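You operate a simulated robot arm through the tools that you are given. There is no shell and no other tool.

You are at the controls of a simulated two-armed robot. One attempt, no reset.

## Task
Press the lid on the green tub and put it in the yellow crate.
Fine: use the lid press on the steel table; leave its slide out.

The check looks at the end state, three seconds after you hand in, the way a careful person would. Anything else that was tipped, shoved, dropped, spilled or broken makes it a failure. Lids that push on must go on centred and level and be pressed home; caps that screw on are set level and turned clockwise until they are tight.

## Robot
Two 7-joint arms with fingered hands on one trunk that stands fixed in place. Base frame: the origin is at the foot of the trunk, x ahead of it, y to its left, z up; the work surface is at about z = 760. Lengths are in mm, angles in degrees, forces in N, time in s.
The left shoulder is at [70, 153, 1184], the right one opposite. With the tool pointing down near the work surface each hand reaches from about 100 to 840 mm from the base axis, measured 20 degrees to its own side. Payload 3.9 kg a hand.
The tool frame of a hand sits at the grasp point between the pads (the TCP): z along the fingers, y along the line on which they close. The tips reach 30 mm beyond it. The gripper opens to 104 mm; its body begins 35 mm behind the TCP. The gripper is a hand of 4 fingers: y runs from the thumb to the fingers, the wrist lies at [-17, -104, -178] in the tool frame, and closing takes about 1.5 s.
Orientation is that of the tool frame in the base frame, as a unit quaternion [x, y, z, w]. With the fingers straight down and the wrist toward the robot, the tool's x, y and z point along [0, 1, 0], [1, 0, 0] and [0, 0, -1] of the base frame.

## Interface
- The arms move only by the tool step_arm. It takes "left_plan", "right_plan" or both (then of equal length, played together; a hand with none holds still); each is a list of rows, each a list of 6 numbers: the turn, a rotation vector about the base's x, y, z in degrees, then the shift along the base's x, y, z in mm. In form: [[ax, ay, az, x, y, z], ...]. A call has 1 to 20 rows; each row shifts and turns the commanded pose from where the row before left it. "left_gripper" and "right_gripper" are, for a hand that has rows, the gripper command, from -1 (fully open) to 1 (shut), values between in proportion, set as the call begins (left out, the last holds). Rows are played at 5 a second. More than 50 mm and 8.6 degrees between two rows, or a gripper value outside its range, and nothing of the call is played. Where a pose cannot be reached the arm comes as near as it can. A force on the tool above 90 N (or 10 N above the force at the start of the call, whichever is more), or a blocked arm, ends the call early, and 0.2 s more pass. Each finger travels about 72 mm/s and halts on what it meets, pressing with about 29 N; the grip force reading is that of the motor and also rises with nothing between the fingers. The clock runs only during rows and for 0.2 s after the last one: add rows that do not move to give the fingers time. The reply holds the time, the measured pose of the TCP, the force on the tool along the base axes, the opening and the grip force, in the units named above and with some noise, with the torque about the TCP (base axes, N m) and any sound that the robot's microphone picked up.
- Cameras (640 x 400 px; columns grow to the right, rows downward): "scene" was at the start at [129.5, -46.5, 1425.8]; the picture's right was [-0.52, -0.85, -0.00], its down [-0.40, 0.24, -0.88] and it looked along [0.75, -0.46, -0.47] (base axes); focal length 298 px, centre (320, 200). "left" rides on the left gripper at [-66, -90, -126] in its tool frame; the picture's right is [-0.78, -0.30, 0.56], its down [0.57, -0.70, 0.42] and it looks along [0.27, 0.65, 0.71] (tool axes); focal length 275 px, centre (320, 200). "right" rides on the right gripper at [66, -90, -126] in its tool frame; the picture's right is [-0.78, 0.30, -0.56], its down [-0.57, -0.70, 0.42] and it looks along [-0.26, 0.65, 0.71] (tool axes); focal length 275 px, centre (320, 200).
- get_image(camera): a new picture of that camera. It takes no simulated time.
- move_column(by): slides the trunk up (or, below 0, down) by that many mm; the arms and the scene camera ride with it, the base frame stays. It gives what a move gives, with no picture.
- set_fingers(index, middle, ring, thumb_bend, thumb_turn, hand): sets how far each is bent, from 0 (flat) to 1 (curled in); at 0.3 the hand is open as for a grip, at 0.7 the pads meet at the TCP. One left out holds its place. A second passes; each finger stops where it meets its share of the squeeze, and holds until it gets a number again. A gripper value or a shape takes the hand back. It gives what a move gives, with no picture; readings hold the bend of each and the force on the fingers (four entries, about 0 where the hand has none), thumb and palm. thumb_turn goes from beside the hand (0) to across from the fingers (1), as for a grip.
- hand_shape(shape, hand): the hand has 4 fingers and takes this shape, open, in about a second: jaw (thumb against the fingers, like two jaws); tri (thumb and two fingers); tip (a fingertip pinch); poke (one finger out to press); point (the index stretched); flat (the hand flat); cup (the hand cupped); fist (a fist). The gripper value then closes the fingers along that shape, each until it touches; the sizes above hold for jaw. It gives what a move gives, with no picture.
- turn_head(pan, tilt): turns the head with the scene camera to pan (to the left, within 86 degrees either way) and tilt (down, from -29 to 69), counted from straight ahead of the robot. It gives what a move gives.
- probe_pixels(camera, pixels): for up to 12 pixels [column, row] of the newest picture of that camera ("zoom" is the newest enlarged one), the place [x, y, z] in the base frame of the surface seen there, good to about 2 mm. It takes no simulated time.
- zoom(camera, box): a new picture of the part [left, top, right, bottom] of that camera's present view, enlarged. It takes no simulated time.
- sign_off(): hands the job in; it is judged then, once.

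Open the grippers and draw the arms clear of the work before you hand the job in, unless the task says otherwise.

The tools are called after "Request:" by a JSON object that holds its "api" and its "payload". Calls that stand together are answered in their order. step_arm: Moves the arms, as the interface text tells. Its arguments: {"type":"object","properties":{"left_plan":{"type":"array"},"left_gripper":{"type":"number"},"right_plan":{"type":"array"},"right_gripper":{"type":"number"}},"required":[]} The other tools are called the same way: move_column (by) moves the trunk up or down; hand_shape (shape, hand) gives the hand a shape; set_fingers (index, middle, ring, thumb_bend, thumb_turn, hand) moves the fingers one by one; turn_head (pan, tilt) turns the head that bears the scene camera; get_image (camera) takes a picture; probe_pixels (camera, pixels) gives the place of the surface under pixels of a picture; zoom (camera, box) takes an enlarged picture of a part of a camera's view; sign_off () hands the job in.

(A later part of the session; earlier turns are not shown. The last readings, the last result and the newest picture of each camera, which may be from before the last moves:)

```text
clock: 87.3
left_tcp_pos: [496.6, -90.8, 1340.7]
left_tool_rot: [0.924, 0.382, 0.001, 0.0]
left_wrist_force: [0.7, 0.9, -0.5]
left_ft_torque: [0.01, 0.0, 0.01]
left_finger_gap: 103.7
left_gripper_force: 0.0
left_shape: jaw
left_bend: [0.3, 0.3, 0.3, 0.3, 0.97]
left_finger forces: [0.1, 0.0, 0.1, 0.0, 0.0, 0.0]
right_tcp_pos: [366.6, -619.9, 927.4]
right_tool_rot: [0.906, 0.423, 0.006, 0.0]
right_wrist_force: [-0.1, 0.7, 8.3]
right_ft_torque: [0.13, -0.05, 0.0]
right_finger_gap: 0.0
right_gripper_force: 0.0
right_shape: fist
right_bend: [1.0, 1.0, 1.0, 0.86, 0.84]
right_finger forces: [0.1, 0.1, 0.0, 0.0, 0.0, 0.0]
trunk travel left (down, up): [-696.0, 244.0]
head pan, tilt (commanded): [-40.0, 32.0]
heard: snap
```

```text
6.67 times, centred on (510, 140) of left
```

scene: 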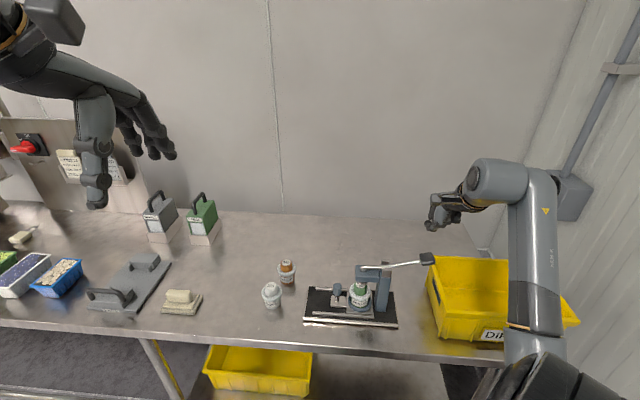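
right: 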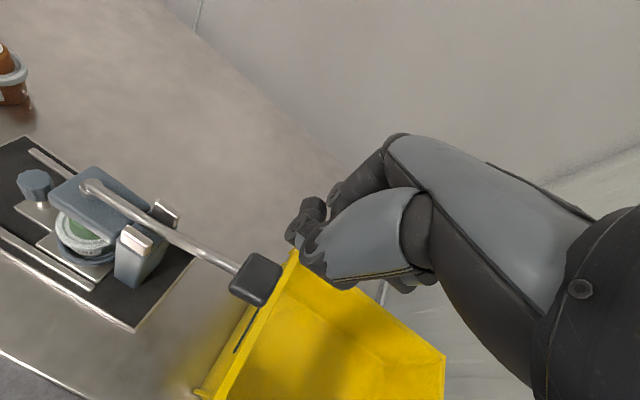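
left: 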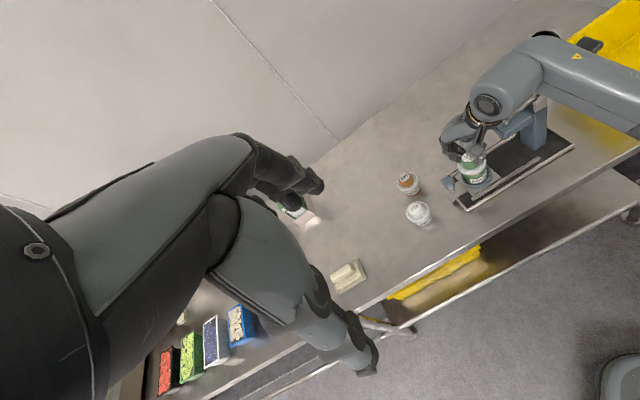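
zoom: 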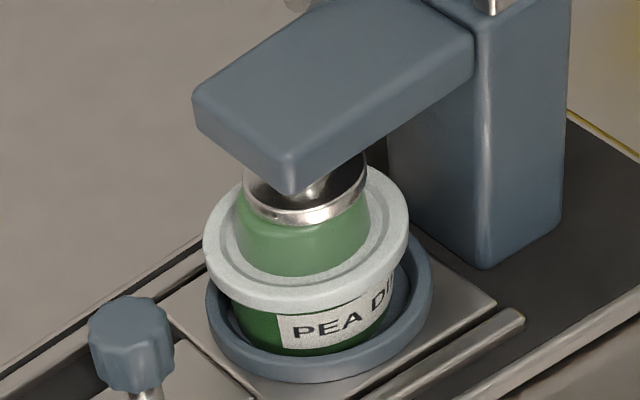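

The ram's cup rests on the lid's knob and the flange is ~4 mm lower than before. I press a little further to make sure it is home all round, watching the force.

Request:
{"api": "step_arm", "payload": {"right_plan": [[0, 0, 0, 0, 0, -2], [0, 0, 0, 0, 0, -2], [0, 0, 0, 0, 0, 0]]}}

Request:
{"api": "zoom", "payload": {"camera": "scene", "box": [340, 270, 385, 315]}}

```text
clock: 88.1
left_tcp_pos: [496.6, -90.3, 1339.4]
left_tool_rot: [0.924, 0.383, 0.0, 0.001]
left_wrist_force: [-1.3, -0.3, 0.1]
left_ft_torque: [0.01, -0.03, -0.02]
left_finger_gap: 103.7
left_gripper_force: 0.1
left_shape: jaw
left_bend: [0.3, 0.3, 0.3, 0.3, 0.97]
left_finger forces: [0.0, 0.1, 0.1, 0.0, 0.0, 0.1]
right_tcp_pos: [366.7, -617.8, 921.6]
right_tool_rot: [0.906, 0.424, 0.005, 0.0]
right_wrist_force: [5.5, 5.9, 9.6]
right_ft_torque: [0.16, -0.07, -0.04]
right_finger_gap: 0.0
right_gripper_force: 0.0
right_shape: fist
right_bend: [1.0, 1.0, 1.0, 0.87, 0.82]
right_finger forces: [0.1, 0.0, 0.1, 0.0, 17.3, 0.1]
trunk travel left (down, up): [-696.0, 244.0]
head pan, tilt (commanded): [-40.0, 32.0]
```

```text
8.89 times, centred on (362, 292) of scene
```

zoom: 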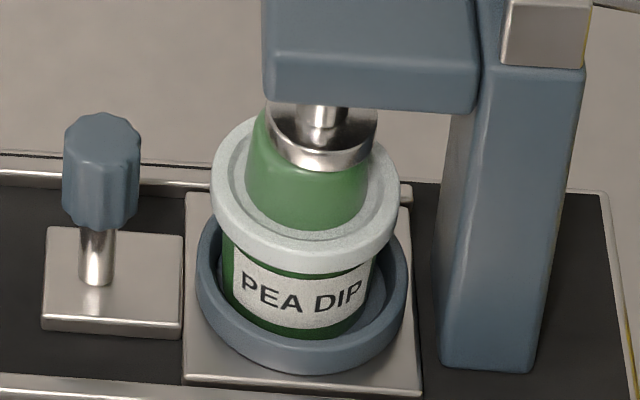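

The force now has a sideways part (+5.5,+5.9) and the press seems to have shifted slightly in the view, so I stop pressing and lift the fist straight up.

Request:
{"api": "step_arm", "payload": {"right_plan": [[0, 0, 0, 1, 1, 3], [0, 0, 0, 0, 0, 5], [0, 0, 0, 0, 0, 10], [0, 0, 0, 0, 0, 10], [0, 0, 0, 0, 0, 10], [0, 0, 0, 0, 0, 15], [0, 0, 0, 0, 0, 25], [0, 0, 0, 0, 0, 30], [0, 0, 0, 0, 0, 0]]}}

Request:
{"api": "get_image", "payload": {"camera": "scene"}}

Request:
{"api": "zoom", "payload": {"camera": "scene", "box": [340, 270, 385, 315]}}

```text
clock: 90.1
left_tcp_pos: [497.5, -92.1, 1339.2]
left_tool_rot: [0.924, 0.382, 0.0, 0.0]
left_wrist_force: [0.4, 0.0, -0.2]
left_ft_torque: [0.0, 0.02, 0.03]
left_finger_gap: 103.7
left_gripper_force: 0.1
left_shape: jaw
left_bend: [0.3, 0.3, 0.3, 0.3, 0.97]
left_finger forces: [0.0, 0.1, 0.0, 0.0, 0.0, 0.0]
right_tcp_pos: [368.1, -619.5, 1031.3]
right_tool_rot: [0.906, 0.423, 0.005, 0.0]
right_wrist_force: [0.7, -0.9, 0.4]
right_ft_torque: [0.02, 0.01, -0.04]
right_finger_gap: 0.0
right_gripper_force: 0.1
right_shape: fist
right_bend: [1.0, 1.0, 1.0, 0.84, 0.84]
right_finger forces: [0.1, 0.0, 0.0, 0.0, 0.0, 0.1]
trunk travel left (down, up): [-696.0, 244.0]
head pan, tilt (commanded): [-40.0, 32.0]
```

```text
taken
```

scene: 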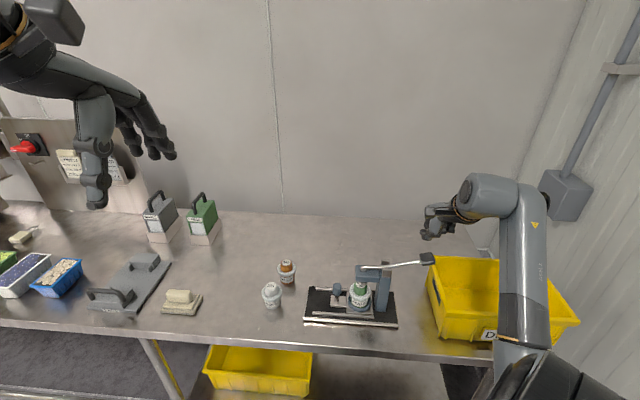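

```text
8.89 times, centred on (362, 292) of scene
```

zoom: 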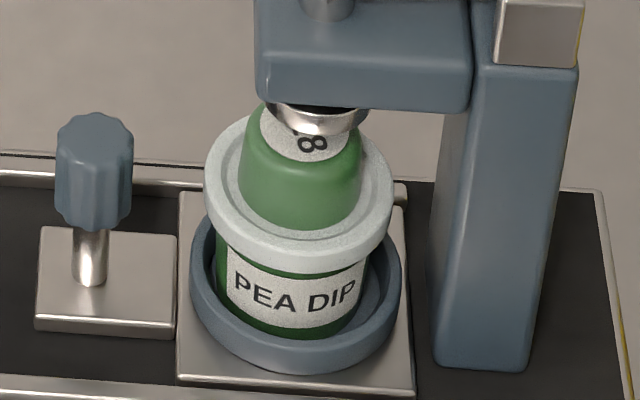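

After release the press is back exactly where it was (only elastic sway). I probe the lid's height and compare with the other lidded tubs.

Request:
{"api": "probe_pixels", "payload": {"camera": "zoom", "pixels": [[310, 145], [285, 135], [325, 150], [215, 190], [230, 220], [260, 240], [300, 247], [340, 243], [370, 225], [385, 195], [215, 165], [300, 155]]}}

Request:
{"api": "zoom", "payload": {"camera": "scene", "box": [255, 255, 300, 315]}}

Request:
{"api": "probe_pixels", "payload": {"camera": "zoom", "pixels": [[380, 85], [340, 150], [370, 165], [400, 170], [440, 160], [465, 130], [270, 225], [220, 290], [240, 315], [275, 325], [310, 320], [340, 290]]}}

```text
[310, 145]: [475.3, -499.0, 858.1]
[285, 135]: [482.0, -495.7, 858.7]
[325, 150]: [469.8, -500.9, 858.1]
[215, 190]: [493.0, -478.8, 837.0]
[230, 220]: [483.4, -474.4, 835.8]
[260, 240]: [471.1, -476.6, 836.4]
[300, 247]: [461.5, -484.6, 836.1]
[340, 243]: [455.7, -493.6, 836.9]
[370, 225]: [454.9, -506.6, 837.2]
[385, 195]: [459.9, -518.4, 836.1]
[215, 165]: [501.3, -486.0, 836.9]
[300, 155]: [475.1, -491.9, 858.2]
```

```text
6.67 times, centred on (278, 285) of scene
```

zoom: 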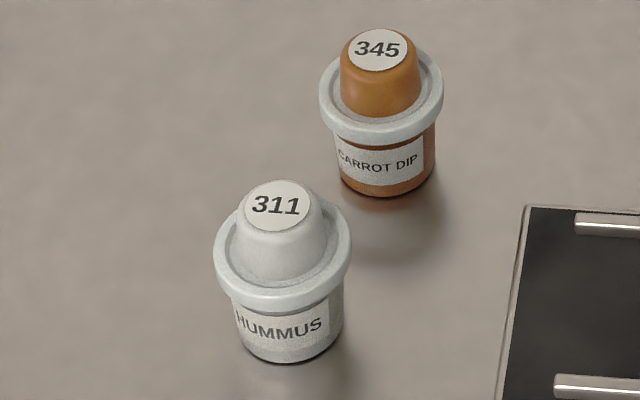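

```text
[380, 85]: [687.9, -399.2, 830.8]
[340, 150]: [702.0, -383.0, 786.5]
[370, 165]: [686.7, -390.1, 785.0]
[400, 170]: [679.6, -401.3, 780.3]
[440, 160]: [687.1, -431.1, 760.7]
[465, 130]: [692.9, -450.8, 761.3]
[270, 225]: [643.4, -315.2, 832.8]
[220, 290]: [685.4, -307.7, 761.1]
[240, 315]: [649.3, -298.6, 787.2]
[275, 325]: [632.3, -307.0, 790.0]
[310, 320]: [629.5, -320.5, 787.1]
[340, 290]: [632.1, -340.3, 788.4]
```

The lid is home: label z≈858.2 (same 74 mm above base as the other lidded tubs) and flange 835.8–837.2 all around. Next I pull the slide out; I measure the knob's present position.

Request:
{"api": "zoom", "payload": {"camera": "scene", "box": [325, 270, 365, 310]}}

Request:
{"api": "probe_pixels", "payload": {"camera": "zoom", "pixels": [[195, 135], [165, 140], [225, 140], [195, 115], [195, 150], [180, 120], [215, 120], [200, 200], [165, 200], [230, 200], [190, 260], [190, 280]]}}

Request:
{"api": "hand_shape", "payload": {"hand": "right", "shape": "tri"}}

```text
10.00 times, centred on (345, 290) of scene
```

zoom: 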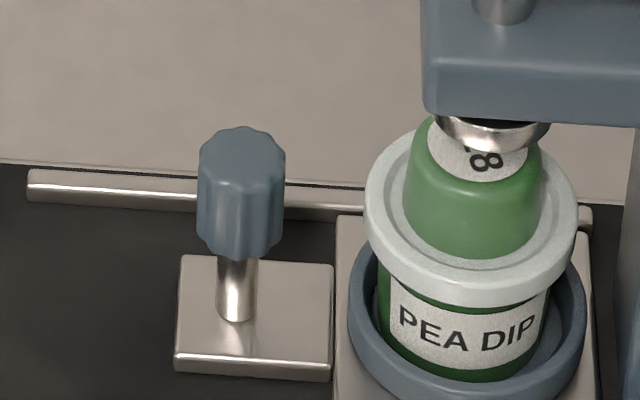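

```text
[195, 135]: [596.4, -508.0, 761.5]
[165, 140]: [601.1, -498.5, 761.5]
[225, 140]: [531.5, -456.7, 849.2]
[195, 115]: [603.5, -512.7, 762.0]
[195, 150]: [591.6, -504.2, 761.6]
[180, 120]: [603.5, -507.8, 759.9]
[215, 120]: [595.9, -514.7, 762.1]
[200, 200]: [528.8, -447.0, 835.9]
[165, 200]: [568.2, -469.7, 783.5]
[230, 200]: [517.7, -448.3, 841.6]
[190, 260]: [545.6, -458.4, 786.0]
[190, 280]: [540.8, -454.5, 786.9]
```

```text
clock: 91.0
left_tcp_pos: [497.4, -92.2, 1340.8]
left_tool_rot: [0.924, 0.382, 0.0, 0.0]
left_wrist_force: [0.1, 0.5, -0.2]
left_ft_torque: [-0.01, 0.01, 0.01]
left_finger_gap: 103.7
left_gripper_force: 0.0
left_shape: jaw
left_bend: [0.3, 0.3, 0.3, 0.3, 0.97]
left_finger forces: [0.1, 0.1, 0.0, 0.0, 0.0, 0.1]
right_tcp_pos: [368.7, -620.5, 1030.8]
right_tool_rot: [0.906, 0.424, 0.006, -0.001]
right_wrist_force: [-0.1, -0.3, -0.2]
right_ft_torque: [0.02, -0.07, -0.02]
right_finger_gap: 103.6
right_gripper_force: 0.0
right_shape: tri
right_bend: [0.3, 0.3, 0.99, 0.3, 0.97]
right_finger forces: [0.0, 0.0, 0.0, 0.0, 0.0, 0.0]
trunk travel left (down, up): [-696.0, 244.0]
head pan, tilt (commanded): [-40.0, 32.0]
```

Knob top centre in that zoom is (242,150). I probe it, and at the same time note the ram is still up above the lid.

Request:
{"api": "probe_pixels", "payload": {"camera": "zoom", "pixels": [[242, 150], [215, 150], [270, 150], [242, 132], [242, 168], [225, 135], [260, 135], [242, 200], [210, 200], [275, 200], [235, 300], [242, 240]]}}

```text
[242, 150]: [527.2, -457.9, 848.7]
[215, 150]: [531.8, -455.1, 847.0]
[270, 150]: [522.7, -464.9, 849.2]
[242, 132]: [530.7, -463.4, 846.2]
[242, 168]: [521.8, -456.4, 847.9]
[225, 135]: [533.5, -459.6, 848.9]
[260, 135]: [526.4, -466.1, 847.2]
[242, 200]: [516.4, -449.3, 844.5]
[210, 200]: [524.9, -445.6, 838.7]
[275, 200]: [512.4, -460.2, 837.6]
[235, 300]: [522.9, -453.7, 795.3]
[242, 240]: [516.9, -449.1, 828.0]
```

Knob is at ≈(524.5,-459). I move the hand above it, turning to yaw −8° and half-closing the fingers.

Request:
{"api": "step_arm", "payload": {"right_plan": [[0, 0, 0, 0, 0, 30], [0, 0, 4, 19.5, 20.2, 0], [0, 0, 4, 19.5, 20.2, 0], [0, 0, 4, 19.5, 20.2, 0], [0, 0, 4, 19.5, 20.2, 0], [0, 0, 4, 19.5, 20.2, 0], [0, 0, 4, 19.5, 20.2, 0], [0, 0, 4, 19.5, 20.2, 0], [0, 0, 4, 19.3, 20.1, 0], [0, 0, 0, 0, 0, -30], [0, 0, 0, 0, 0, -30], [0, 0, 0, 0, 0, 0]], "right_gripper": -0.25}}

Request:
{"api": "get_image", "payload": {"camera": "right"}}

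Request:
{"api": "zoom", "payload": {"camera": "scene", "box": [300, 210, 430, 330]}}

```text
clock: 93.6
left_tcp_pos: [497.7, -92.1, 1339.5]
left_tool_rot: [0.923, 0.384, 0.0, -0.001]
left_wrist_force: [-0.9, 0.6, 0.0]
left_ft_torque: [-0.03, 0.01, 0.0]
left_finger_gap: 103.9
left_gripper_force: 0.1
left_shape: jaw
left_bend: [0.3, 0.3, 0.3, 0.3, 0.97]
left_finger forces: [0.1, 0.1, 0.1, 0.1, 0.1, 0.0]
right_tcp_pos: [522.9, -456.2, 998.8]
right_tool_rot: [0.754, 0.657, 0.005, -0.002]
right_wrist_force: [0.2, -0.3, -0.2]
right_ft_torque: [0.02, 0.03, 0.01]
right_finger_gap: 65.5
right_gripper_force: 0.0
right_shape: tri
right_bend: [0.73, 0.39, 0.99, 0.62, 0.99]
right_finger forces: [0.0, 0.0, 0.0, 0.1, 0.1, 0.0]
trunk travel left (down, up): [-696.0, 244.0]
head pan, tilt (commanded): [-40.0, 32.0]
```

```text
taken
```

right: 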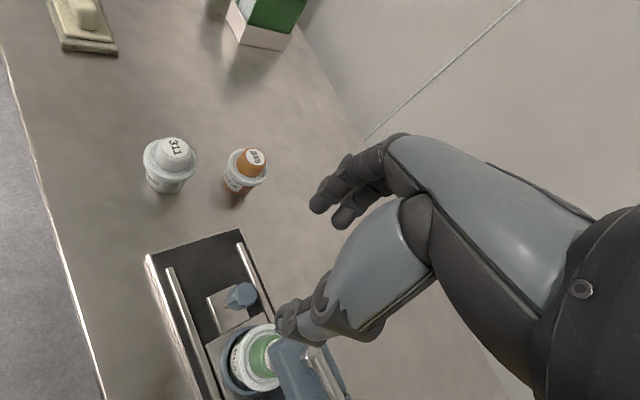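

```text
3.33 times, centred on (365, 270) of scene
```

zoom: 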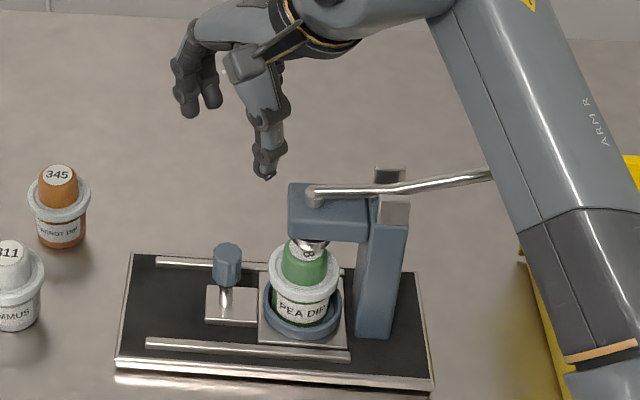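

I measure the knob from the right camera at (240,295).

Request:
{"api": "zoom", "payload": {"camera": "right", "box": [215, 270, 265, 320]}}

Request:
{"api": "probe_pixels", "payload": {"camera": "zoom", "pixels": [[350, 180], [310, 190], [390, 180], [350, 140], [350, 220], [320, 150], [385, 150], [385, 210], [320, 225], [300, 230], [340, 120], [400, 190]]}}

```text
8.00 times, centred on (240, 295) of right
```

zoom: 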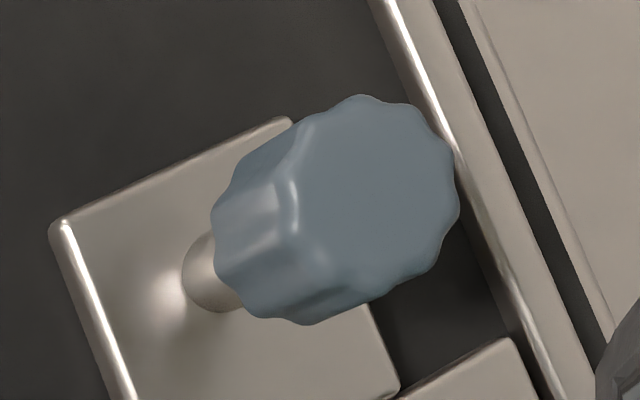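

```text
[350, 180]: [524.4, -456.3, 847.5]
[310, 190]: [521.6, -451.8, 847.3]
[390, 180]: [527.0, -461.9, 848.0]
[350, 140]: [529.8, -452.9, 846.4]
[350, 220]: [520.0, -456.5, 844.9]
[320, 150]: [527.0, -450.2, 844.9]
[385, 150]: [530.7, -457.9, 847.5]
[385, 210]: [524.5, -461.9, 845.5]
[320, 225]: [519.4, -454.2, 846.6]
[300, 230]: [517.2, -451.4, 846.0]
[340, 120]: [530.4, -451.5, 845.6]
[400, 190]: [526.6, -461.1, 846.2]
```

Knob centre refined to (525.5,-458.7). I centre the hand on it and descend to z≈900, then check clearance to the press head.

Request:
{"api": "step_arm", "payload": {"right_plan": [[0, 0, 0, 2.6, -2.5, -20], [0, 0, 0, 0, 0, -30], [0, 0, 0, 0, 0, -30], [0, 0, 0, 0, 0, -18], [0, 0, 0, 0, 0, 0]]}}

Request:
{"api": "zoom", "payload": {"camera": "scene", "box": [310, 230, 420, 330]}}

Request:
{"api": "zoom", "payload": {"camera": "left", "box": [430, 70, 580, 190]}}

Request:
{"api": "get_image", "payload": {"camera": "right"}}

```text
clock: 94.8
left_tcp_pos: [495.8, -91.3, 1339.1]
left_tool_rot: [0.924, 0.382, -0.001, 0.0]
left_wrist_force: [0.8, -0.9, -0.4]
left_ft_torque: [0.0, 0.0, 0.01]
left_finger_gap: 103.6
left_gripper_force: 0.1
left_shape: jaw
left_bend: [0.3, 0.3, 0.3, 0.3, 0.97]
left_finger forces: [0.1, 0.0, 0.0, 0.0, 0.1, 0.0]
right_tcp_pos: [523.2, -461.6, 901.2]
right_tool_rot: [0.754, 0.657, 0.005, -0.002]
right_wrist_force: [-0.2, -0.3, 0.7]
right_ft_torque: [-0.04, 0.03, -0.02]
right_finger_gap: 65.4
right_gripper_force: 0.0
right_shape: tri
right_bend: [0.73, 0.39, 0.99, 0.62, 0.99]
right_finger forces: [0.0, 0.0, 0.0, 0.1, 0.1, 0.1]
trunk travel left (down, up): [-696.0, 244.0]
head pan, tilt (commanded): [-40.0, 32.0]
```

```text
4.00 times, centred on (365, 280) of scene
```

zoom: 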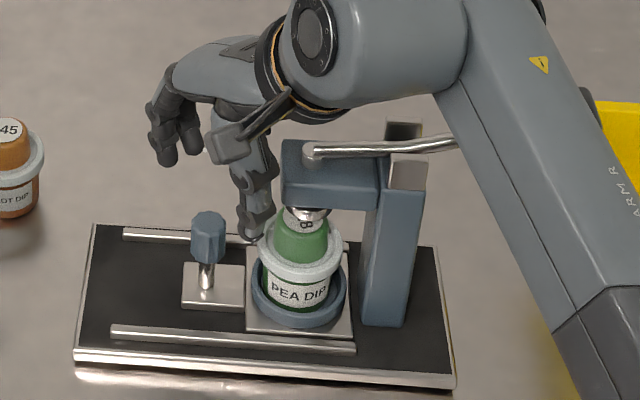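

```text
3.33 times, centred on (505, 130) of left
```

zoom: 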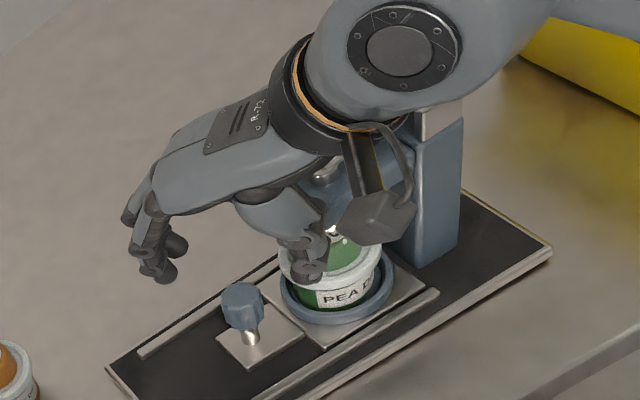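

```text
taken
```

right: 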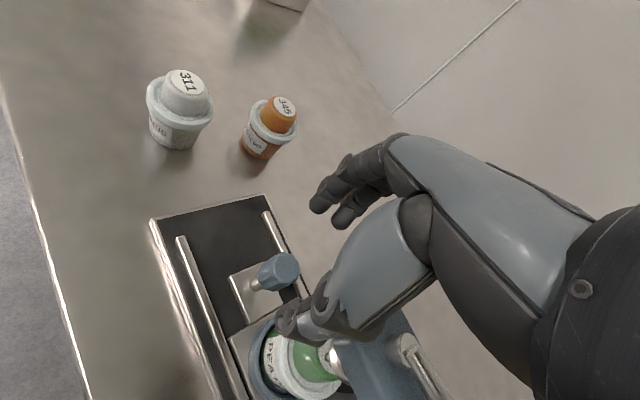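

Thumb passes beside the lid and head with ~13 mm clearance by calculation. I re-centre slightly and descend to z≈880, then check again.

Request:
{"api": "step_arm", "payload": {"right_plan": [[0, 0, 0, 2, 2.5, -7], [0, 0, 0, 0, 0, -7], [0, 0, 0, 0, 0, -7], [0, 0, 0, 0, 0, 0]]}}

Request:
{"api": "zoom", "payload": {"camera": "scene", "box": [320, 240, 400, 320]}}

Request:
{"api": "zoom", "payload": {"camera": "left", "box": [460, 90, 560, 180]}}

Request:
{"api": "zoom", "payload": {"camera": "right", "box": [220, 200, 420, 400]}}

```text
clock: 95.8
left_tcp_pos: [497.9, -92.3, 1339.7]
left_tool_rot: [0.924, 0.383, -0.001, 0.0]
left_wrist_force: [-0.2, 0.1, -0.1]
left_ft_torque: [-0.03, 0.01, 0.02]
left_finger_gap: 103.8
left_gripper_force: 0.0
left_shape: jaw
left_bend: [0.3, 0.3, 0.3, 0.3, 0.97]
left_finger forces: [0.1, 0.0, 0.0, 0.0, 0.0, 0.1]
right_tcp_pos: [526.8, -459.8, 879.6]
right_tool_rot: [0.754, 0.657, 0.005, -0.003]
right_wrist_force: [-0.2, 0.1, 0.4]
right_ft_torque: [0.0, 0.0, 0.01]
right_finger_gap: 65.4
right_gripper_force: 0.0
right_shape: tri
right_bend: [0.73, 0.39, 0.99, 0.62, 0.99]
right_finger forces: [0.0, 0.0, 0.1, 0.0, 0.0, 0.0]
trunk travel left (down, up): [-696.0, 244.0]
head pan, tilt (commanded): [-40.0, 32.0]
```

```text
5.00 times, centred on (360, 280) of scene
```

zoom: 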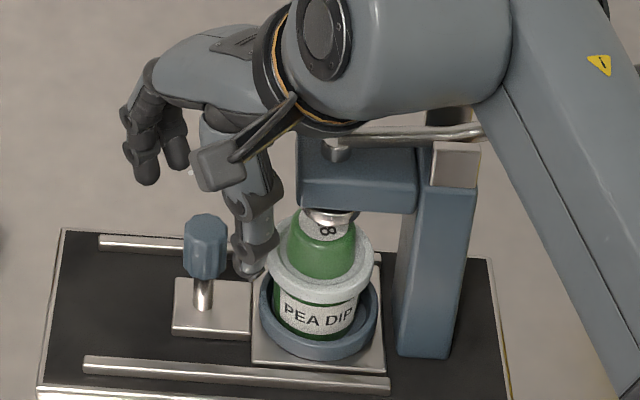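

```text
4.44 times, centred on (510, 135) of left
```

zoom: 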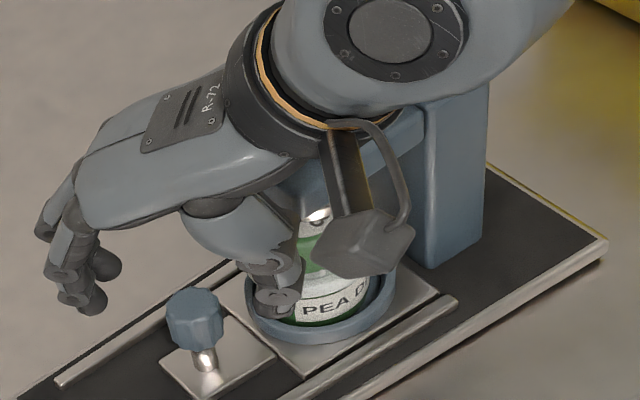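

```text
2.00 times, centred on (320, 300) of right
```

zoom: 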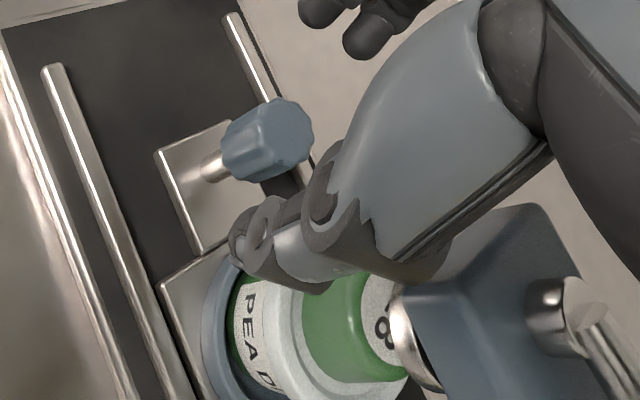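

In the right view the thumb looks close to the lid, so I probe its actual position against the lid and the head.

Request:
{"api": "probe_pixels", "payload": {"camera": "zoom", "pixels": [[240, 235], [262, 225], [290, 245], [320, 270], [380, 260], [340, 190], [420, 270], [290, 290], [300, 330], [450, 215], [265, 150], [360, 25]]}}

```text
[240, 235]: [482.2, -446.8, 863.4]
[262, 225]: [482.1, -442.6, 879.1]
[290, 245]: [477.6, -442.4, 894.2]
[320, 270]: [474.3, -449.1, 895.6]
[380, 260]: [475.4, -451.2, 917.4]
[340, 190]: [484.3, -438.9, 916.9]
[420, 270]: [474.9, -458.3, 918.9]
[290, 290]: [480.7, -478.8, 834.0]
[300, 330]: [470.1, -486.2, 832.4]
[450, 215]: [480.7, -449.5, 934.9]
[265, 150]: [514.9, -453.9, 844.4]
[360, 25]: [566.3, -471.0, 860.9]
```

The thumb is ~30 mm from the lid and its base clears the head corner by ~11 mm, so it's fine. I descend the remaining 19 mm in small steps watching for contact.

Request:
{"api": "step_arm", "payload": {"right_plan": [[0, 0, 0, -1, 0.5, -5], [0, 0, 0, 0, 0, -5], [0, 0, 0, 0, 0, -5], [0, 0, 0, 0, 0, -4], [0, 0, 0, 0, 0, 0]]}}

Request:
{"api": "zoom", "payload": {"camera": "right", "box": [220, 180, 420, 400]}}

Request:
{"api": "zoom", "payload": {"camera": "scene", "box": [320, 240, 400, 320]}}

```text
clock: 97.0
left_tcp_pos: [496.9, -92.8, 1339.1]
left_tool_rot: [0.924, 0.383, -0.001, 0.0]
left_wrist_force: [0.4, -0.3, 0.1]
left_ft_torque: [0.01, 0.04, 0.01]
left_finger_gap: 103.6
left_gripper_force: 0.1
left_shape: jaw
left_bend: [0.3, 0.3, 0.3, 0.3, 0.97]
left_finger forces: [0.0, 0.1, 0.1, 0.0, 0.0, 0.0]
right_tcp_pos: [525.6, -459.6, 860.4]
right_tool_rot: [0.755, 0.656, 0.005, -0.002]
right_wrist_force: [-0.1, 0.5, 0.8]
right_ft_torque: [0.01, -0.01, -0.02]
right_finger_gap: 65.3
right_gripper_force: 0.1
right_shape: tri
right_bend: [0.73, 0.39, 0.99, 0.62, 0.99]
right_finger forces: [0.1, 0.0, 0.1, 0.0, 0.0, 0.1]
trunk travel left (down, up): [-696.0, 244.0]
head pan, tilt (commanded): [-40.0, 32.0]
```

```text
1.82 times, centred on (320, 290) of right
```

zoom: 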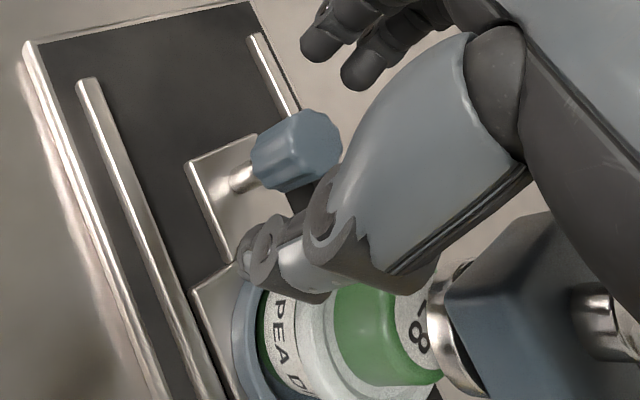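

```text
5.00 times, centred on (360, 280) of scene
```

zoom: 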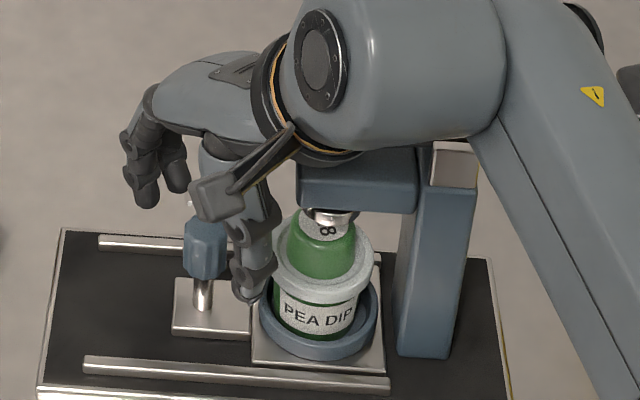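

No contact, and the knob sits between fingers and thumb. I close the grip on it.

Request:
{"api": "step_arm", "payload": {"right_plan": [[0, 0, 0, 0, 0, 0], [0, 0, 0, 0, 0, 0], [0, 0, 0, 0, 0, 0], [0, 0, 0, 0, 0, 0], [0, 0, 0, 0, 0, 0], [0, 0, 0, 0, 0, 0]], "right_gripper": 0.8}}

Request:
{"api": "zoom", "payload": {"camera": "scene", "box": [320, 240, 400, 320]}}

Request:
{"api": "zoom", "payload": {"camera": "right", "box": [220, 180, 420, 400]}}

```text
clock: 98.4
left_tcp_pos: [496.2, -92.6, 1338.6]
left_tool_rot: [0.924, 0.382, 0.0, 0.0]
left_wrist_force: [-0.8, 0.2, -0.1]
left_ft_torque: [0.0, -0.01, 0.0]
left_finger_gap: 103.8
left_gripper_force: 0.1
left_shape: jaw
left_bend: [0.3, 0.3, 0.3, 0.3, 0.97]
left_finger forces: [0.0, 0.0, 0.0, 0.1, 0.1, 0.1]
right_tcp_pos: [526.1, -458.7, 861.3]
right_tool_rot: [0.754, 0.657, 0.006, -0.003]
right_wrist_force: [-3.4, 1.7, 1.1]
right_ft_torque: [-0.02, 0.13, -0.04]
right_finger_gap: 11.5
right_gripper_force: 0.1
right_shape: tri
right_bend: [0.72, 0.64, 0.99, 0.71, 1.0]
right_finger forces: [1.0, 0.5, 0.1, 0.0, 5.0, 0.0]
trunk travel left (down, up): [-696.0, 244.0]
head pan, tilt (commanded): [-40.0, 32.0]
```

```text
5.00 times, centred on (360, 280) of scene
```

zoom: 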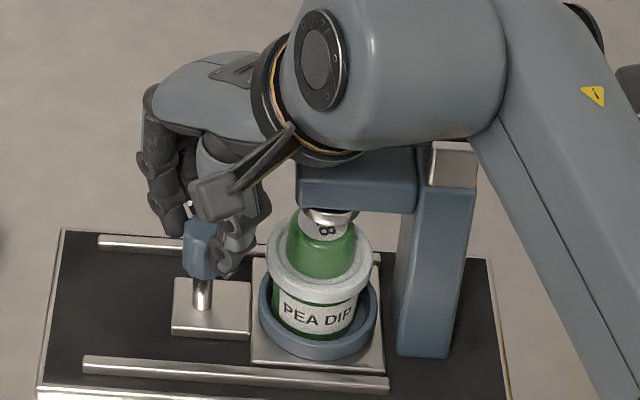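

```text
1.82 times, centred on (320, 290) of right
```

zoom: 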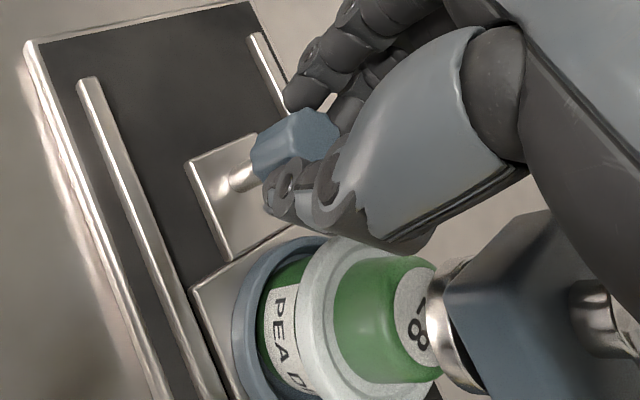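

The fingers have closed just behind (inside of) the knob, forming a V against it — good for pulling outward. I pull along (+,+) in small steps and check that the slide follows.

Request:
{"api": "step_arm", "payload": {"right_plan": [[0, 0, 0, 2.8, 2.8, 0], [0, 0, 0, 3.5, 3.5, 0], [0, 0, 0, 3.5, 3.5, 0], [0, 0, 0, 0, 0, 0]]}}

Request:
{"api": "zoom", "payload": {"camera": "scene", "box": [320, 240, 400, 320]}}

Request:
{"api": "zoom", "payload": {"camera": "right", "box": [220, 180, 420, 400]}}

```text
clock: 99.4
left_tcp_pos: [496.5, -92.3, 1338.4]
left_tool_rot: [0.924, 0.383, 0.0, 0.0]
left_wrist_force: [-0.1, 0.3, 0.2]
left_ft_torque: [0.0, -0.01, -0.02]
left_finger_gap: 103.7
left_gripper_force: 0.0
left_shape: jaw
left_bend: [0.3, 0.3, 0.3, 0.3, 0.97]
left_finger forces: [0.0, 0.0, 0.0, 0.1, 0.0, 0.1]
right_tcp_pos: [535.4, -449.3, 861.2]
right_tool_rot: [0.754, 0.657, 0.005, -0.002]
right_wrist_force: [-3.3, 1.7, 0.3]
right_ft_torque: [0.0, 0.09, -0.03]
right_finger_gap: 10.9
right_gripper_force: 0.0
right_shape: tri
right_bend: [0.72, 0.64, 0.99, 0.7, 1.0]
right_finger forces: [1.1, 0.4, 0.1, 0.1, 4.7, 0.1]
trunk travel left (down, up): [-696.0, 244.0]
head pan, tilt (commanded): [-40.0, 32.0]
```

```text
5.00 times, centred on (360, 280) of scene
```

zoom: 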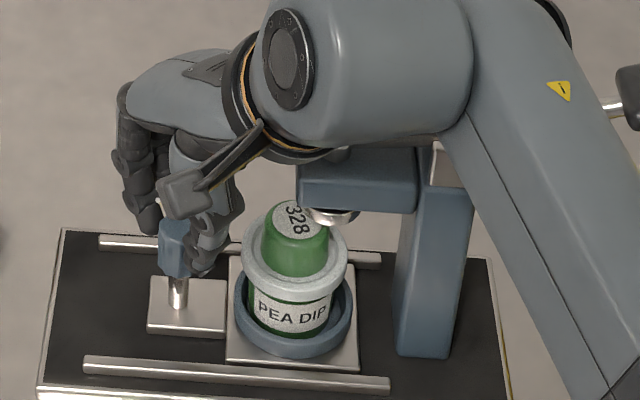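

```text
1.82 times, centred on (320, 290) of right
```

zoom: 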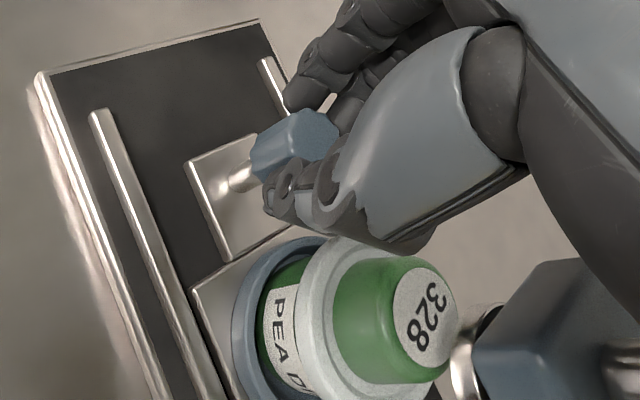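

The slide follows smoothly. I keep pulling: 40 mm more.

Request:
{"api": "step_arm", "payload": {"right_plan": [[0, 0, 0, 3.5, 3.5, 0], [0, 0, 0, 3.5, 3.5, 0], [0, 0, 0, 3.5, 3.5, 0], [0, 0, 0, 3.5, 3.5, 0], [0, 0, 0, 3.5, 3.5, 0], [0, 0, 0, 3.5, 3.5, 0], [0, 0, 0, 3.5, 3.5, 0], [0, 0, 0, 3.5, 3.5, 0], [0, 0, 0, 0, 0, 0]]}}

Request:
{"api": "zoom", "payload": {"camera": "scene", "box": [290, 230, 410, 330]}}

```text
clock: 101.4
left_tcp_pos: [496.7, -90.5, 1340.4]
left_tool_rot: [0.924, 0.383, 0.001, 0.0]
left_wrist_force: [0.3, -0.3, -0.3]
left_ft_torque: [0.03, -0.04, 0.01]
left_finger_gap: 103.5
left_gripper_force: 0.1
left_shape: jaw
left_bend: [0.3, 0.3, 0.3, 0.3, 0.97]
left_finger forces: [0.0, 0.0, 0.0, 0.1, 0.0, 0.0]
right_tcp_pos: [564.3, -420.4, 860.9]
right_tool_rot: [0.754, 0.657, 0.004, -0.002]
right_wrist_force: [-1.7, 0.7, 3.1]
right_ft_torque: [0.03, 0.09, 0.0]
right_finger_gap: 11.1
right_gripper_force: 0.1
right_shape: tri
right_bend: [0.72, 0.64, 0.99, 0.71, 1.0]
right_finger forces: [1.5, 0.9, 0.0, 0.1, 4.3, 0.0]
trunk travel left (down, up): [-696.0, 244.0]
head pan, tilt (commanded): [-40.0, 32.0]
```

```text
4.00 times, centred on (350, 280) of scene
```

zoom: 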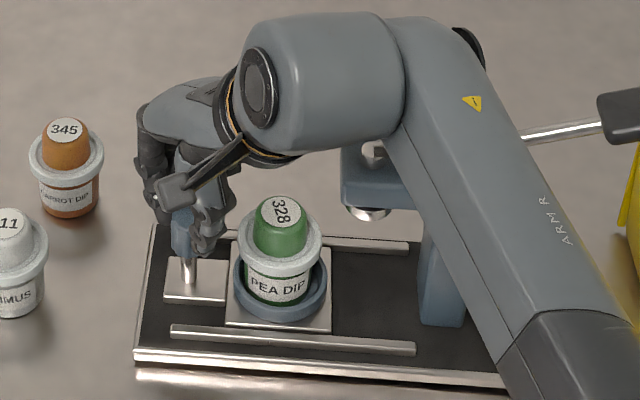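

I continue the pull another 28 mm in 5 mm steps, then finish slowly to the outer stop.

Request:
{"api": "step_arm", "payload": {"right_plan": [[0, 0, 0, 3.5, 3.5, 0], [0, 0, 0, 3.5, 3.5, 0], [0, 0, 0, 3.5, 3.5, 0], [0, 0, 0, 3.5, 3.5, 0], [0, 0, 0, 2.8, 2.8, 0], [0, 0, 0, 0, 0, 0]]}}

Request:
{"api": "zoom", "payload": {"camera": "scene", "box": [280, 230, 400, 330]}}

```text
clock: 102.8
left_tcp_pos: [495.3, -91.7, 1340.6]
left_tool_rot: [0.924, 0.383, 0.0, 0.0]
left_wrist_force: [-0.1, 0.0, 0.5]
left_ft_torque: [-0.04, 0.01, 0.0]
left_finger_gap: 103.8
left_gripper_force: 0.0
left_shape: jaw
left_bend: [0.3, 0.3, 0.3, 0.3, 0.97]
left_finger forces: [0.1, 0.0, 0.1, 0.0, 0.0, 0.0]
right_tcp_pos: [581.4, -402.7, 862.0]
right_tool_rot: [0.754, 0.657, 0.005, -0.002]
right_wrist_force: [-1.6, -0.6, 1.0]
right_ft_torque: [-0.01, 0.04, -0.02]
right_finger_gap: 11.2
right_gripper_force: 0.0
right_shape: tri
right_bend: [0.72, 0.63, 0.99, 0.71, 1.0]
right_finger forces: [1.7, 1.5, 0.0, 0.1, 3.9, 0.0]
trunk travel left (down, up): [-696.0, 244.0]
head pan, tilt (commanded): [-40.0, 32.0]
```

```text
4.00 times, centred on (340, 280) of scene
```

zoom: 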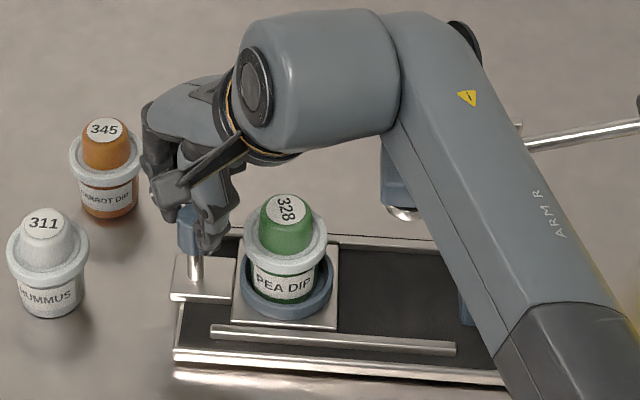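

Nearly out: the plate protrudes past the base as at the start. I finish in 2 mm steps and watch for the stop.

Request:
{"api": "step_arm", "payload": {"right_plan": [[0, 0, 0, 1.4, 1.4, 0], [0, 0, 0, 1.4, 1.4, 0], [0, 0, 0, 1.4, 1.4, 0], [0, 0, 0, 0, 0, 0]]}}

Request:
{"api": "zoom", "payload": {"camera": "scene", "box": [280, 230, 400, 330]}}

```text
clock: 103.8
left_tcp_pos: [497.1, -91.5, 1339.5]
left_tool_rot: [0.924, 0.383, 0.0, 0.001]
left_wrist_force: [0.5, -0.2, 0.1]
left_ft_torque: [0.01, -0.03, -0.03]
left_finger_gap: 103.7
left_gripper_force: 0.0
left_shape: jaw
left_bend: [0.3, 0.3, 0.3, 0.3, 0.97]
left_finger forces: [0.0, 0.0, 0.0, 0.0, 0.1, 0.0]
right_tcp_pos: [584.6, -398.5, 862.0]
right_tool_rot: [0.755, 0.656, 0.005, -0.003]
right_wrist_force: [-2.7, 0.4, -1.3]
right_ft_torque: [0.04, 0.03, -0.01]
right_finger_gap: 10.8
right_gripper_force: 0.0
right_shape: tri
right_bend: [0.72, 0.63, 0.99, 0.71, 1.0]
right_finger forces: [1.3, 0.8, 0.0, 0.0, 4.5, 0.0]
trunk travel left (down, up): [-696.0, 244.0]
head pan, tilt (commanded): [-40.0, 32.0]
```

```text
4.00 times, centred on (340, 280) of scene
```

zoom: 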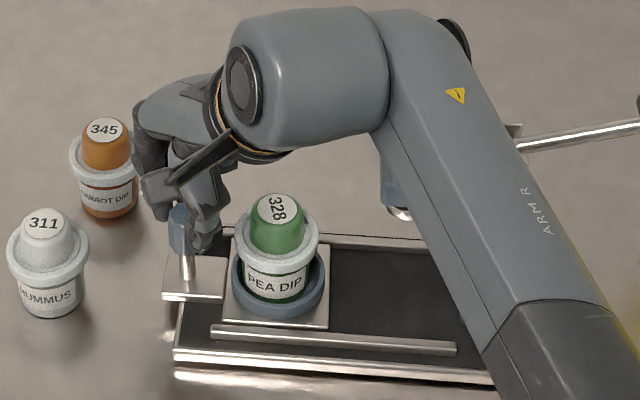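

Still moving freely. I pull 4 mm more.

Request:
{"api": "step_arm", "payload": {"right_plan": [[0, 0, 0, 1.4, 1.4, 0], [0, 0, 0, 1.4, 1.4, 0], [0, 0, 0, 0, 0, 0]]}}

Request:
{"api": "zoom", "payload": {"camera": "scene", "box": [280, 230, 400, 330]}}

```text
clock: 104.6
left_tcp_pos: [496.2, -92.7, 1339.1]
left_tool_rot: [0.924, 0.383, 0.0, 0.0]
left_wrist_force: [-0.2, 0.3, 0.4]
left_ft_torque: [0.03, 0.01, -0.05]
left_finger_gap: 103.9
left_gripper_force: 0.0
left_shape: jaw
left_bend: [0.3, 0.3, 0.3, 0.3, 0.97]
left_finger forces: [0.0, 0.0, 0.1, 0.1, 0.0, 0.1]
right_tcp_pos: [585.2, -397.4, 861.5]
right_tool_rot: [0.754, 0.657, 0.005, -0.001]
right_wrist_force: [-4.9, -0.7, 0.8]
right_ft_torque: [-0.03, 0.11, 0.01]
right_finger_gap: 10.8
right_gripper_force: 0.1
right_shape: tri
right_bend: [0.72, 0.64, 0.99, 0.69, 1.0]
right_finger forces: [0.4, 0.7, 0.1, 0.0, 5.4, 0.1]
trunk travel left (down, up): [-696.0, 244.0]
head pan, tilt (commanded): [-40.0, 32.0]
```

```text
4.00 times, centred on (340, 280) of scene
```

zoom: 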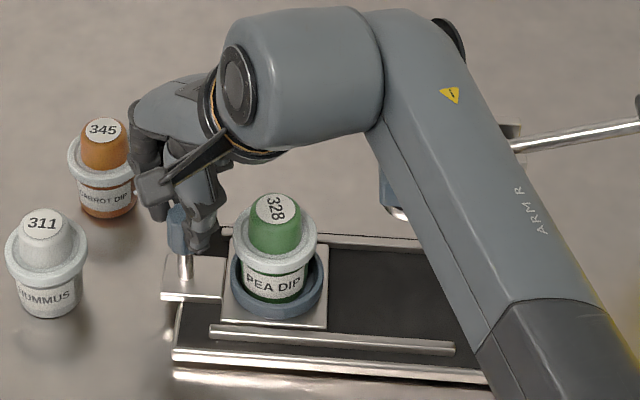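

Force increases while the slide no longer moves: it's at the outer stop. I relax 1 mm, open the fingers, and rise.

Request:
{"api": "step_arm", "payload": {"right_plan": [[0, 0, 0, -1, -1, 0], [0, 0, 0, 0, 0, 0], [0, 0, 0, 0, 0, 0], [0, 0, 0, 0, 0, 0], [0, 0, 0, 0, 0, 0]], "right_gripper": -0.25}}

Request:
{"api": "step_arm", "payload": {"right_plan": [[0, 0, 0, 0, 0, 15], [0, 0, 0, 0, 0, 30], [0, 0, 0, 0, 0, 30], [0, 0, 0, 0, 0, 35], [0, 0, 0, 0, 0, 35], [0, 0, 0, 0, 0, 0]]}}

Request:
{"api": "get_image", "payload": {"camera": "scene"}}

Request:
{"api": "zoom", "payload": {"camera": "scene", "box": [290, 260, 400, 330]}}

Request:
{"api": "get_image", "payload": {"camera": "right"}}

```text
clock: 105.8
left_tcp_pos: [497.0, -92.3, 1339.5]
left_tool_rot: [0.924, 0.382, 0.0, 0.0]
left_wrist_force: [-0.2, 0.4, 0.1]
left_ft_torque: [-0.03, 0.01, 0.0]
left_finger_gap: 103.7
left_gripper_force: 0.0
left_shape: jaw
left_bend: [0.3, 0.3, 0.3, 0.3, 0.97]
left_finger forces: [0.0, 0.1, 0.1, 0.1, 0.0, 0.0]
right_tcp_pos: [585.3, -397.5, 861.2]
right_tool_rot: [0.754, 0.657, 0.006, -0.002]
right_wrist_force: [-0.1, -0.4, 0.0]
right_ft_torque: [0.0, -0.01, 0.01]
right_finger_gap: 64.7
right_gripper_force: 0.1
right_shape: tri
right_bend: [0.73, 0.4, 0.99, 0.62, 0.99]
right_finger forces: [0.0, 0.0, 0.0, 0.1, 0.1, 0.0]
trunk travel left (down, up): [-696.0, 244.0]
head pan, tilt (commanded): [-40.0, 32.0]
```

```text
clock: 107.2
left_tcp_pos: [497.1, -93.1, 1339.0]
left_tool_rot: [0.924, 0.383, 0.0, 0.001]
left_wrist_force: [0.2, -0.4, 0.3]
left_ft_torque: [-0.02, 0.0, -0.03]
left_finger_gap: 103.4
left_gripper_force: 0.1
left_shape: jaw
left_bend: [0.3, 0.3, 0.3, 0.3, 0.97]
left_finger forces: [0.1, 0.0, 0.0, 0.0, 0.0, 0.0]
right_tcp_pos: [586.4, -397.8, 1007.8]
right_tool_rot: [0.754, 0.657, 0.005, -0.003]
right_wrist_force: [-0.7, -0.2, -0.6]
right_ft_torque: [0.0, 0.0, -0.01]
right_finger_gap: 64.6
right_gripper_force: 0.1
right_shape: tri
right_bend: [0.73, 0.4, 0.99, 0.62, 0.99]
right_finger forces: [0.0, 0.0, 0.1, 0.0, 0.1, 0.0]
trunk travel left (down, up): [-696.0, 244.0]
head pan, tilt (commanded): [-40.0, 32.0]
```

```text
taken
```

scene: 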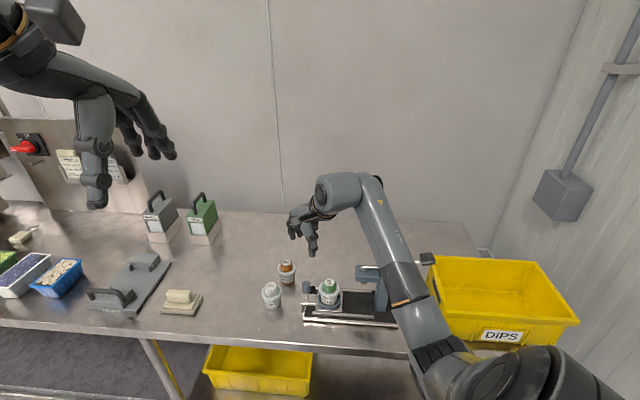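

```text
5.71 times, centred on (345, 295) of scene
```

zoom: 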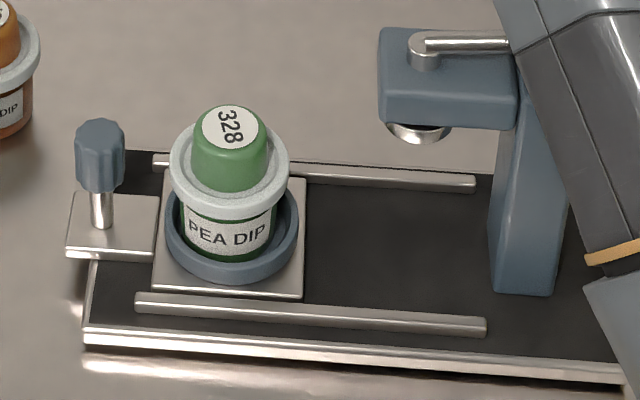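

```text
taken
```

right: 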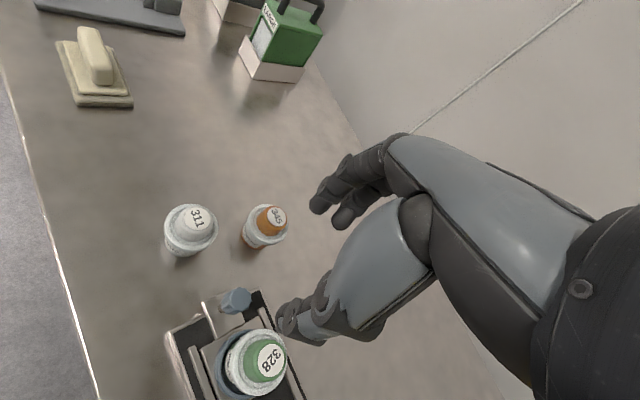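

The slide is back out exactly as at the start, with the lidded tub in the nest. I measure the lid's centre for picking the tub up.

Request:
{"api": "zoom", "payload": {"camera": "right", "box": [225, 325, 305, 395]}}

Request:
{"api": "probe_pixels", "payload": {"camera": "zoom", "pixels": [[380, 185], [330, 190], [430, 180], [380, 140], [380, 225], [145, 200], [175, 130], [240, 70], [300, 45], [160, 270], [210, 340], [290, 375]]}}

Request:
{"api": "zoom", "payload": {"camera": "scene", "box": [310, 270, 350, 310]}}

Request:
{"api": "probe_pixels", "payload": {"camera": "zoom", "pixels": [[205, 170], [215, 205], [240, 230], [275, 245], [310, 248], [345, 243], [375, 225], [395, 200], [405, 165], [305, 105], [265, 100], [345, 110]]}}

```text
5.71 times, centred on (265, 360) of right
```

zoom: 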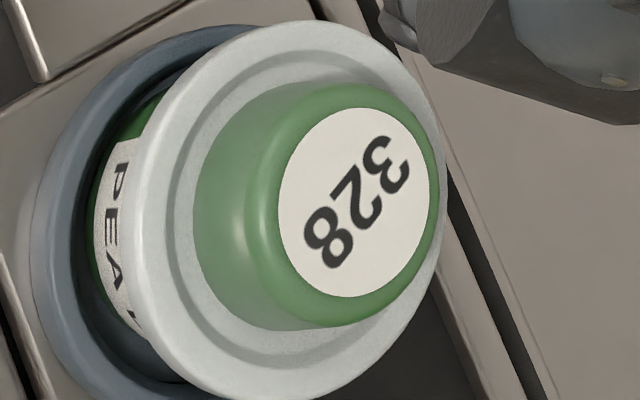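

```text
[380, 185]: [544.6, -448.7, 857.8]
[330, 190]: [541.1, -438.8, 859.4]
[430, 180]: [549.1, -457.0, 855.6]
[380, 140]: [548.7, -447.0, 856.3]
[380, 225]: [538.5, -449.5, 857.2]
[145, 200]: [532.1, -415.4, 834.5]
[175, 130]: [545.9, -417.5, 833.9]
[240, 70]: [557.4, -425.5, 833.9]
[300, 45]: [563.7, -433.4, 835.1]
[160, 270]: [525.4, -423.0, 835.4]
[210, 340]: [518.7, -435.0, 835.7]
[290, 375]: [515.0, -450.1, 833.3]
```

```text
10.00 times, centred on (330, 290) of scene
```

zoom: 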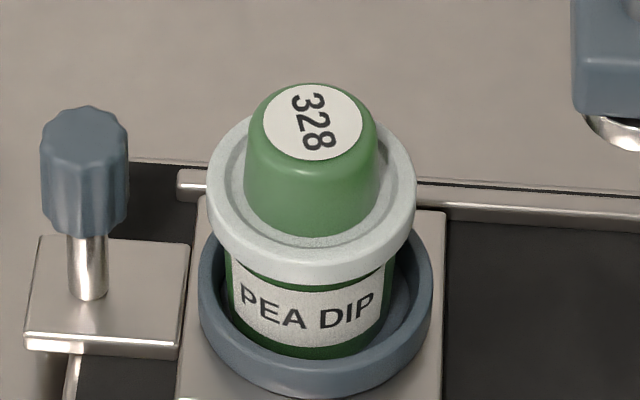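

```text
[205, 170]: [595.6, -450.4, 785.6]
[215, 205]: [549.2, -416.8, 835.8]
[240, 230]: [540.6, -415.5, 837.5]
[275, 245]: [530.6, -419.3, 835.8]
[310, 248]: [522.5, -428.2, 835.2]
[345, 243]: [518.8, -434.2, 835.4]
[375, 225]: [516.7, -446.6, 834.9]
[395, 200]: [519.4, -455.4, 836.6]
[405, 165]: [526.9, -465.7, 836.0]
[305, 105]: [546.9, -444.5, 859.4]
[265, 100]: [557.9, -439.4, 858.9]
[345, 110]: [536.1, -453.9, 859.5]
```

Lid centre ≈(542.5,-443.7), level. I move above it, open fully, yaw −17°, then descend to z≈900.

Request:
{"api": "step_arm", "payload": {"right_plan": [[0, 0, -4.5, -22, -23, 0], [0, 0, -4.5, -21.9, -22.9, -20], [0, 0, 0, 0, 0, -30], [0, 0, 0, 0, 0, -30], [0, 0, 0, 0, 0, -25], [0, 0, 0, 0, 0, 0]], "right_gripper": -1}}

Request:
{"api": "get_image", "payload": {"camera": "right"}}

Request:
{"api": "zoom", "payload": {"camera": "scene", "box": [290, 230, 400, 320]}}

```text
clock: 108.6
left_tcp_pos: [495.8, -91.9, 1339.7]
left_tool_rot: [0.924, 0.383, 0.0, 0.0]
left_wrist_force: [-0.7, 0.1, 0.0]
left_ft_torque: [-0.01, 0.0, -0.02]
left_finger_gap: 103.7
left_gripper_force: 0.0
left_shape: jaw
left_bend: [0.3, 0.3, 0.3, 0.3, 0.97]
left_finger forces: [0.0, 0.0, 0.1, 0.1, 0.0, 0.0]
right_tcp_pos: [541.0, -443.2, 901.4]
right_tool_rot: [0.804, 0.595, 0.005, -0.002]
right_wrist_force: [1.3, 0.1, -0.8]
right_ft_torque: [-0.03, 0.01, -0.01]
right_finger_gap: 103.7
right_gripper_force: 0.0
right_shape: tri
right_bend: [0.3, 0.3, 0.99, 0.3, 0.97]
right_finger forces: [0.0, 0.0, 0.1, 0.0, 0.0, 0.0]
trunk travel left (down, up): [-696.0, 244.0]
head pan, tilt (commanded): [-40.0, 32.0]
```

```text
taken
```

right: 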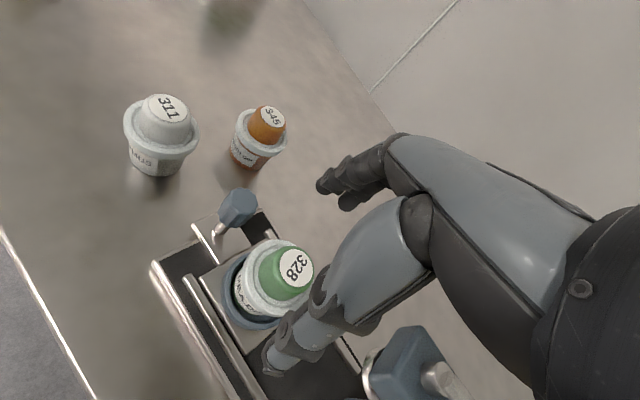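

```text
4.44 times, centred on (345, 275) of scene
```

zoom: 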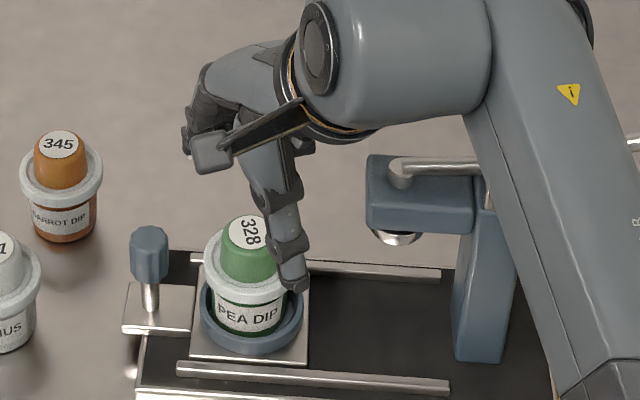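

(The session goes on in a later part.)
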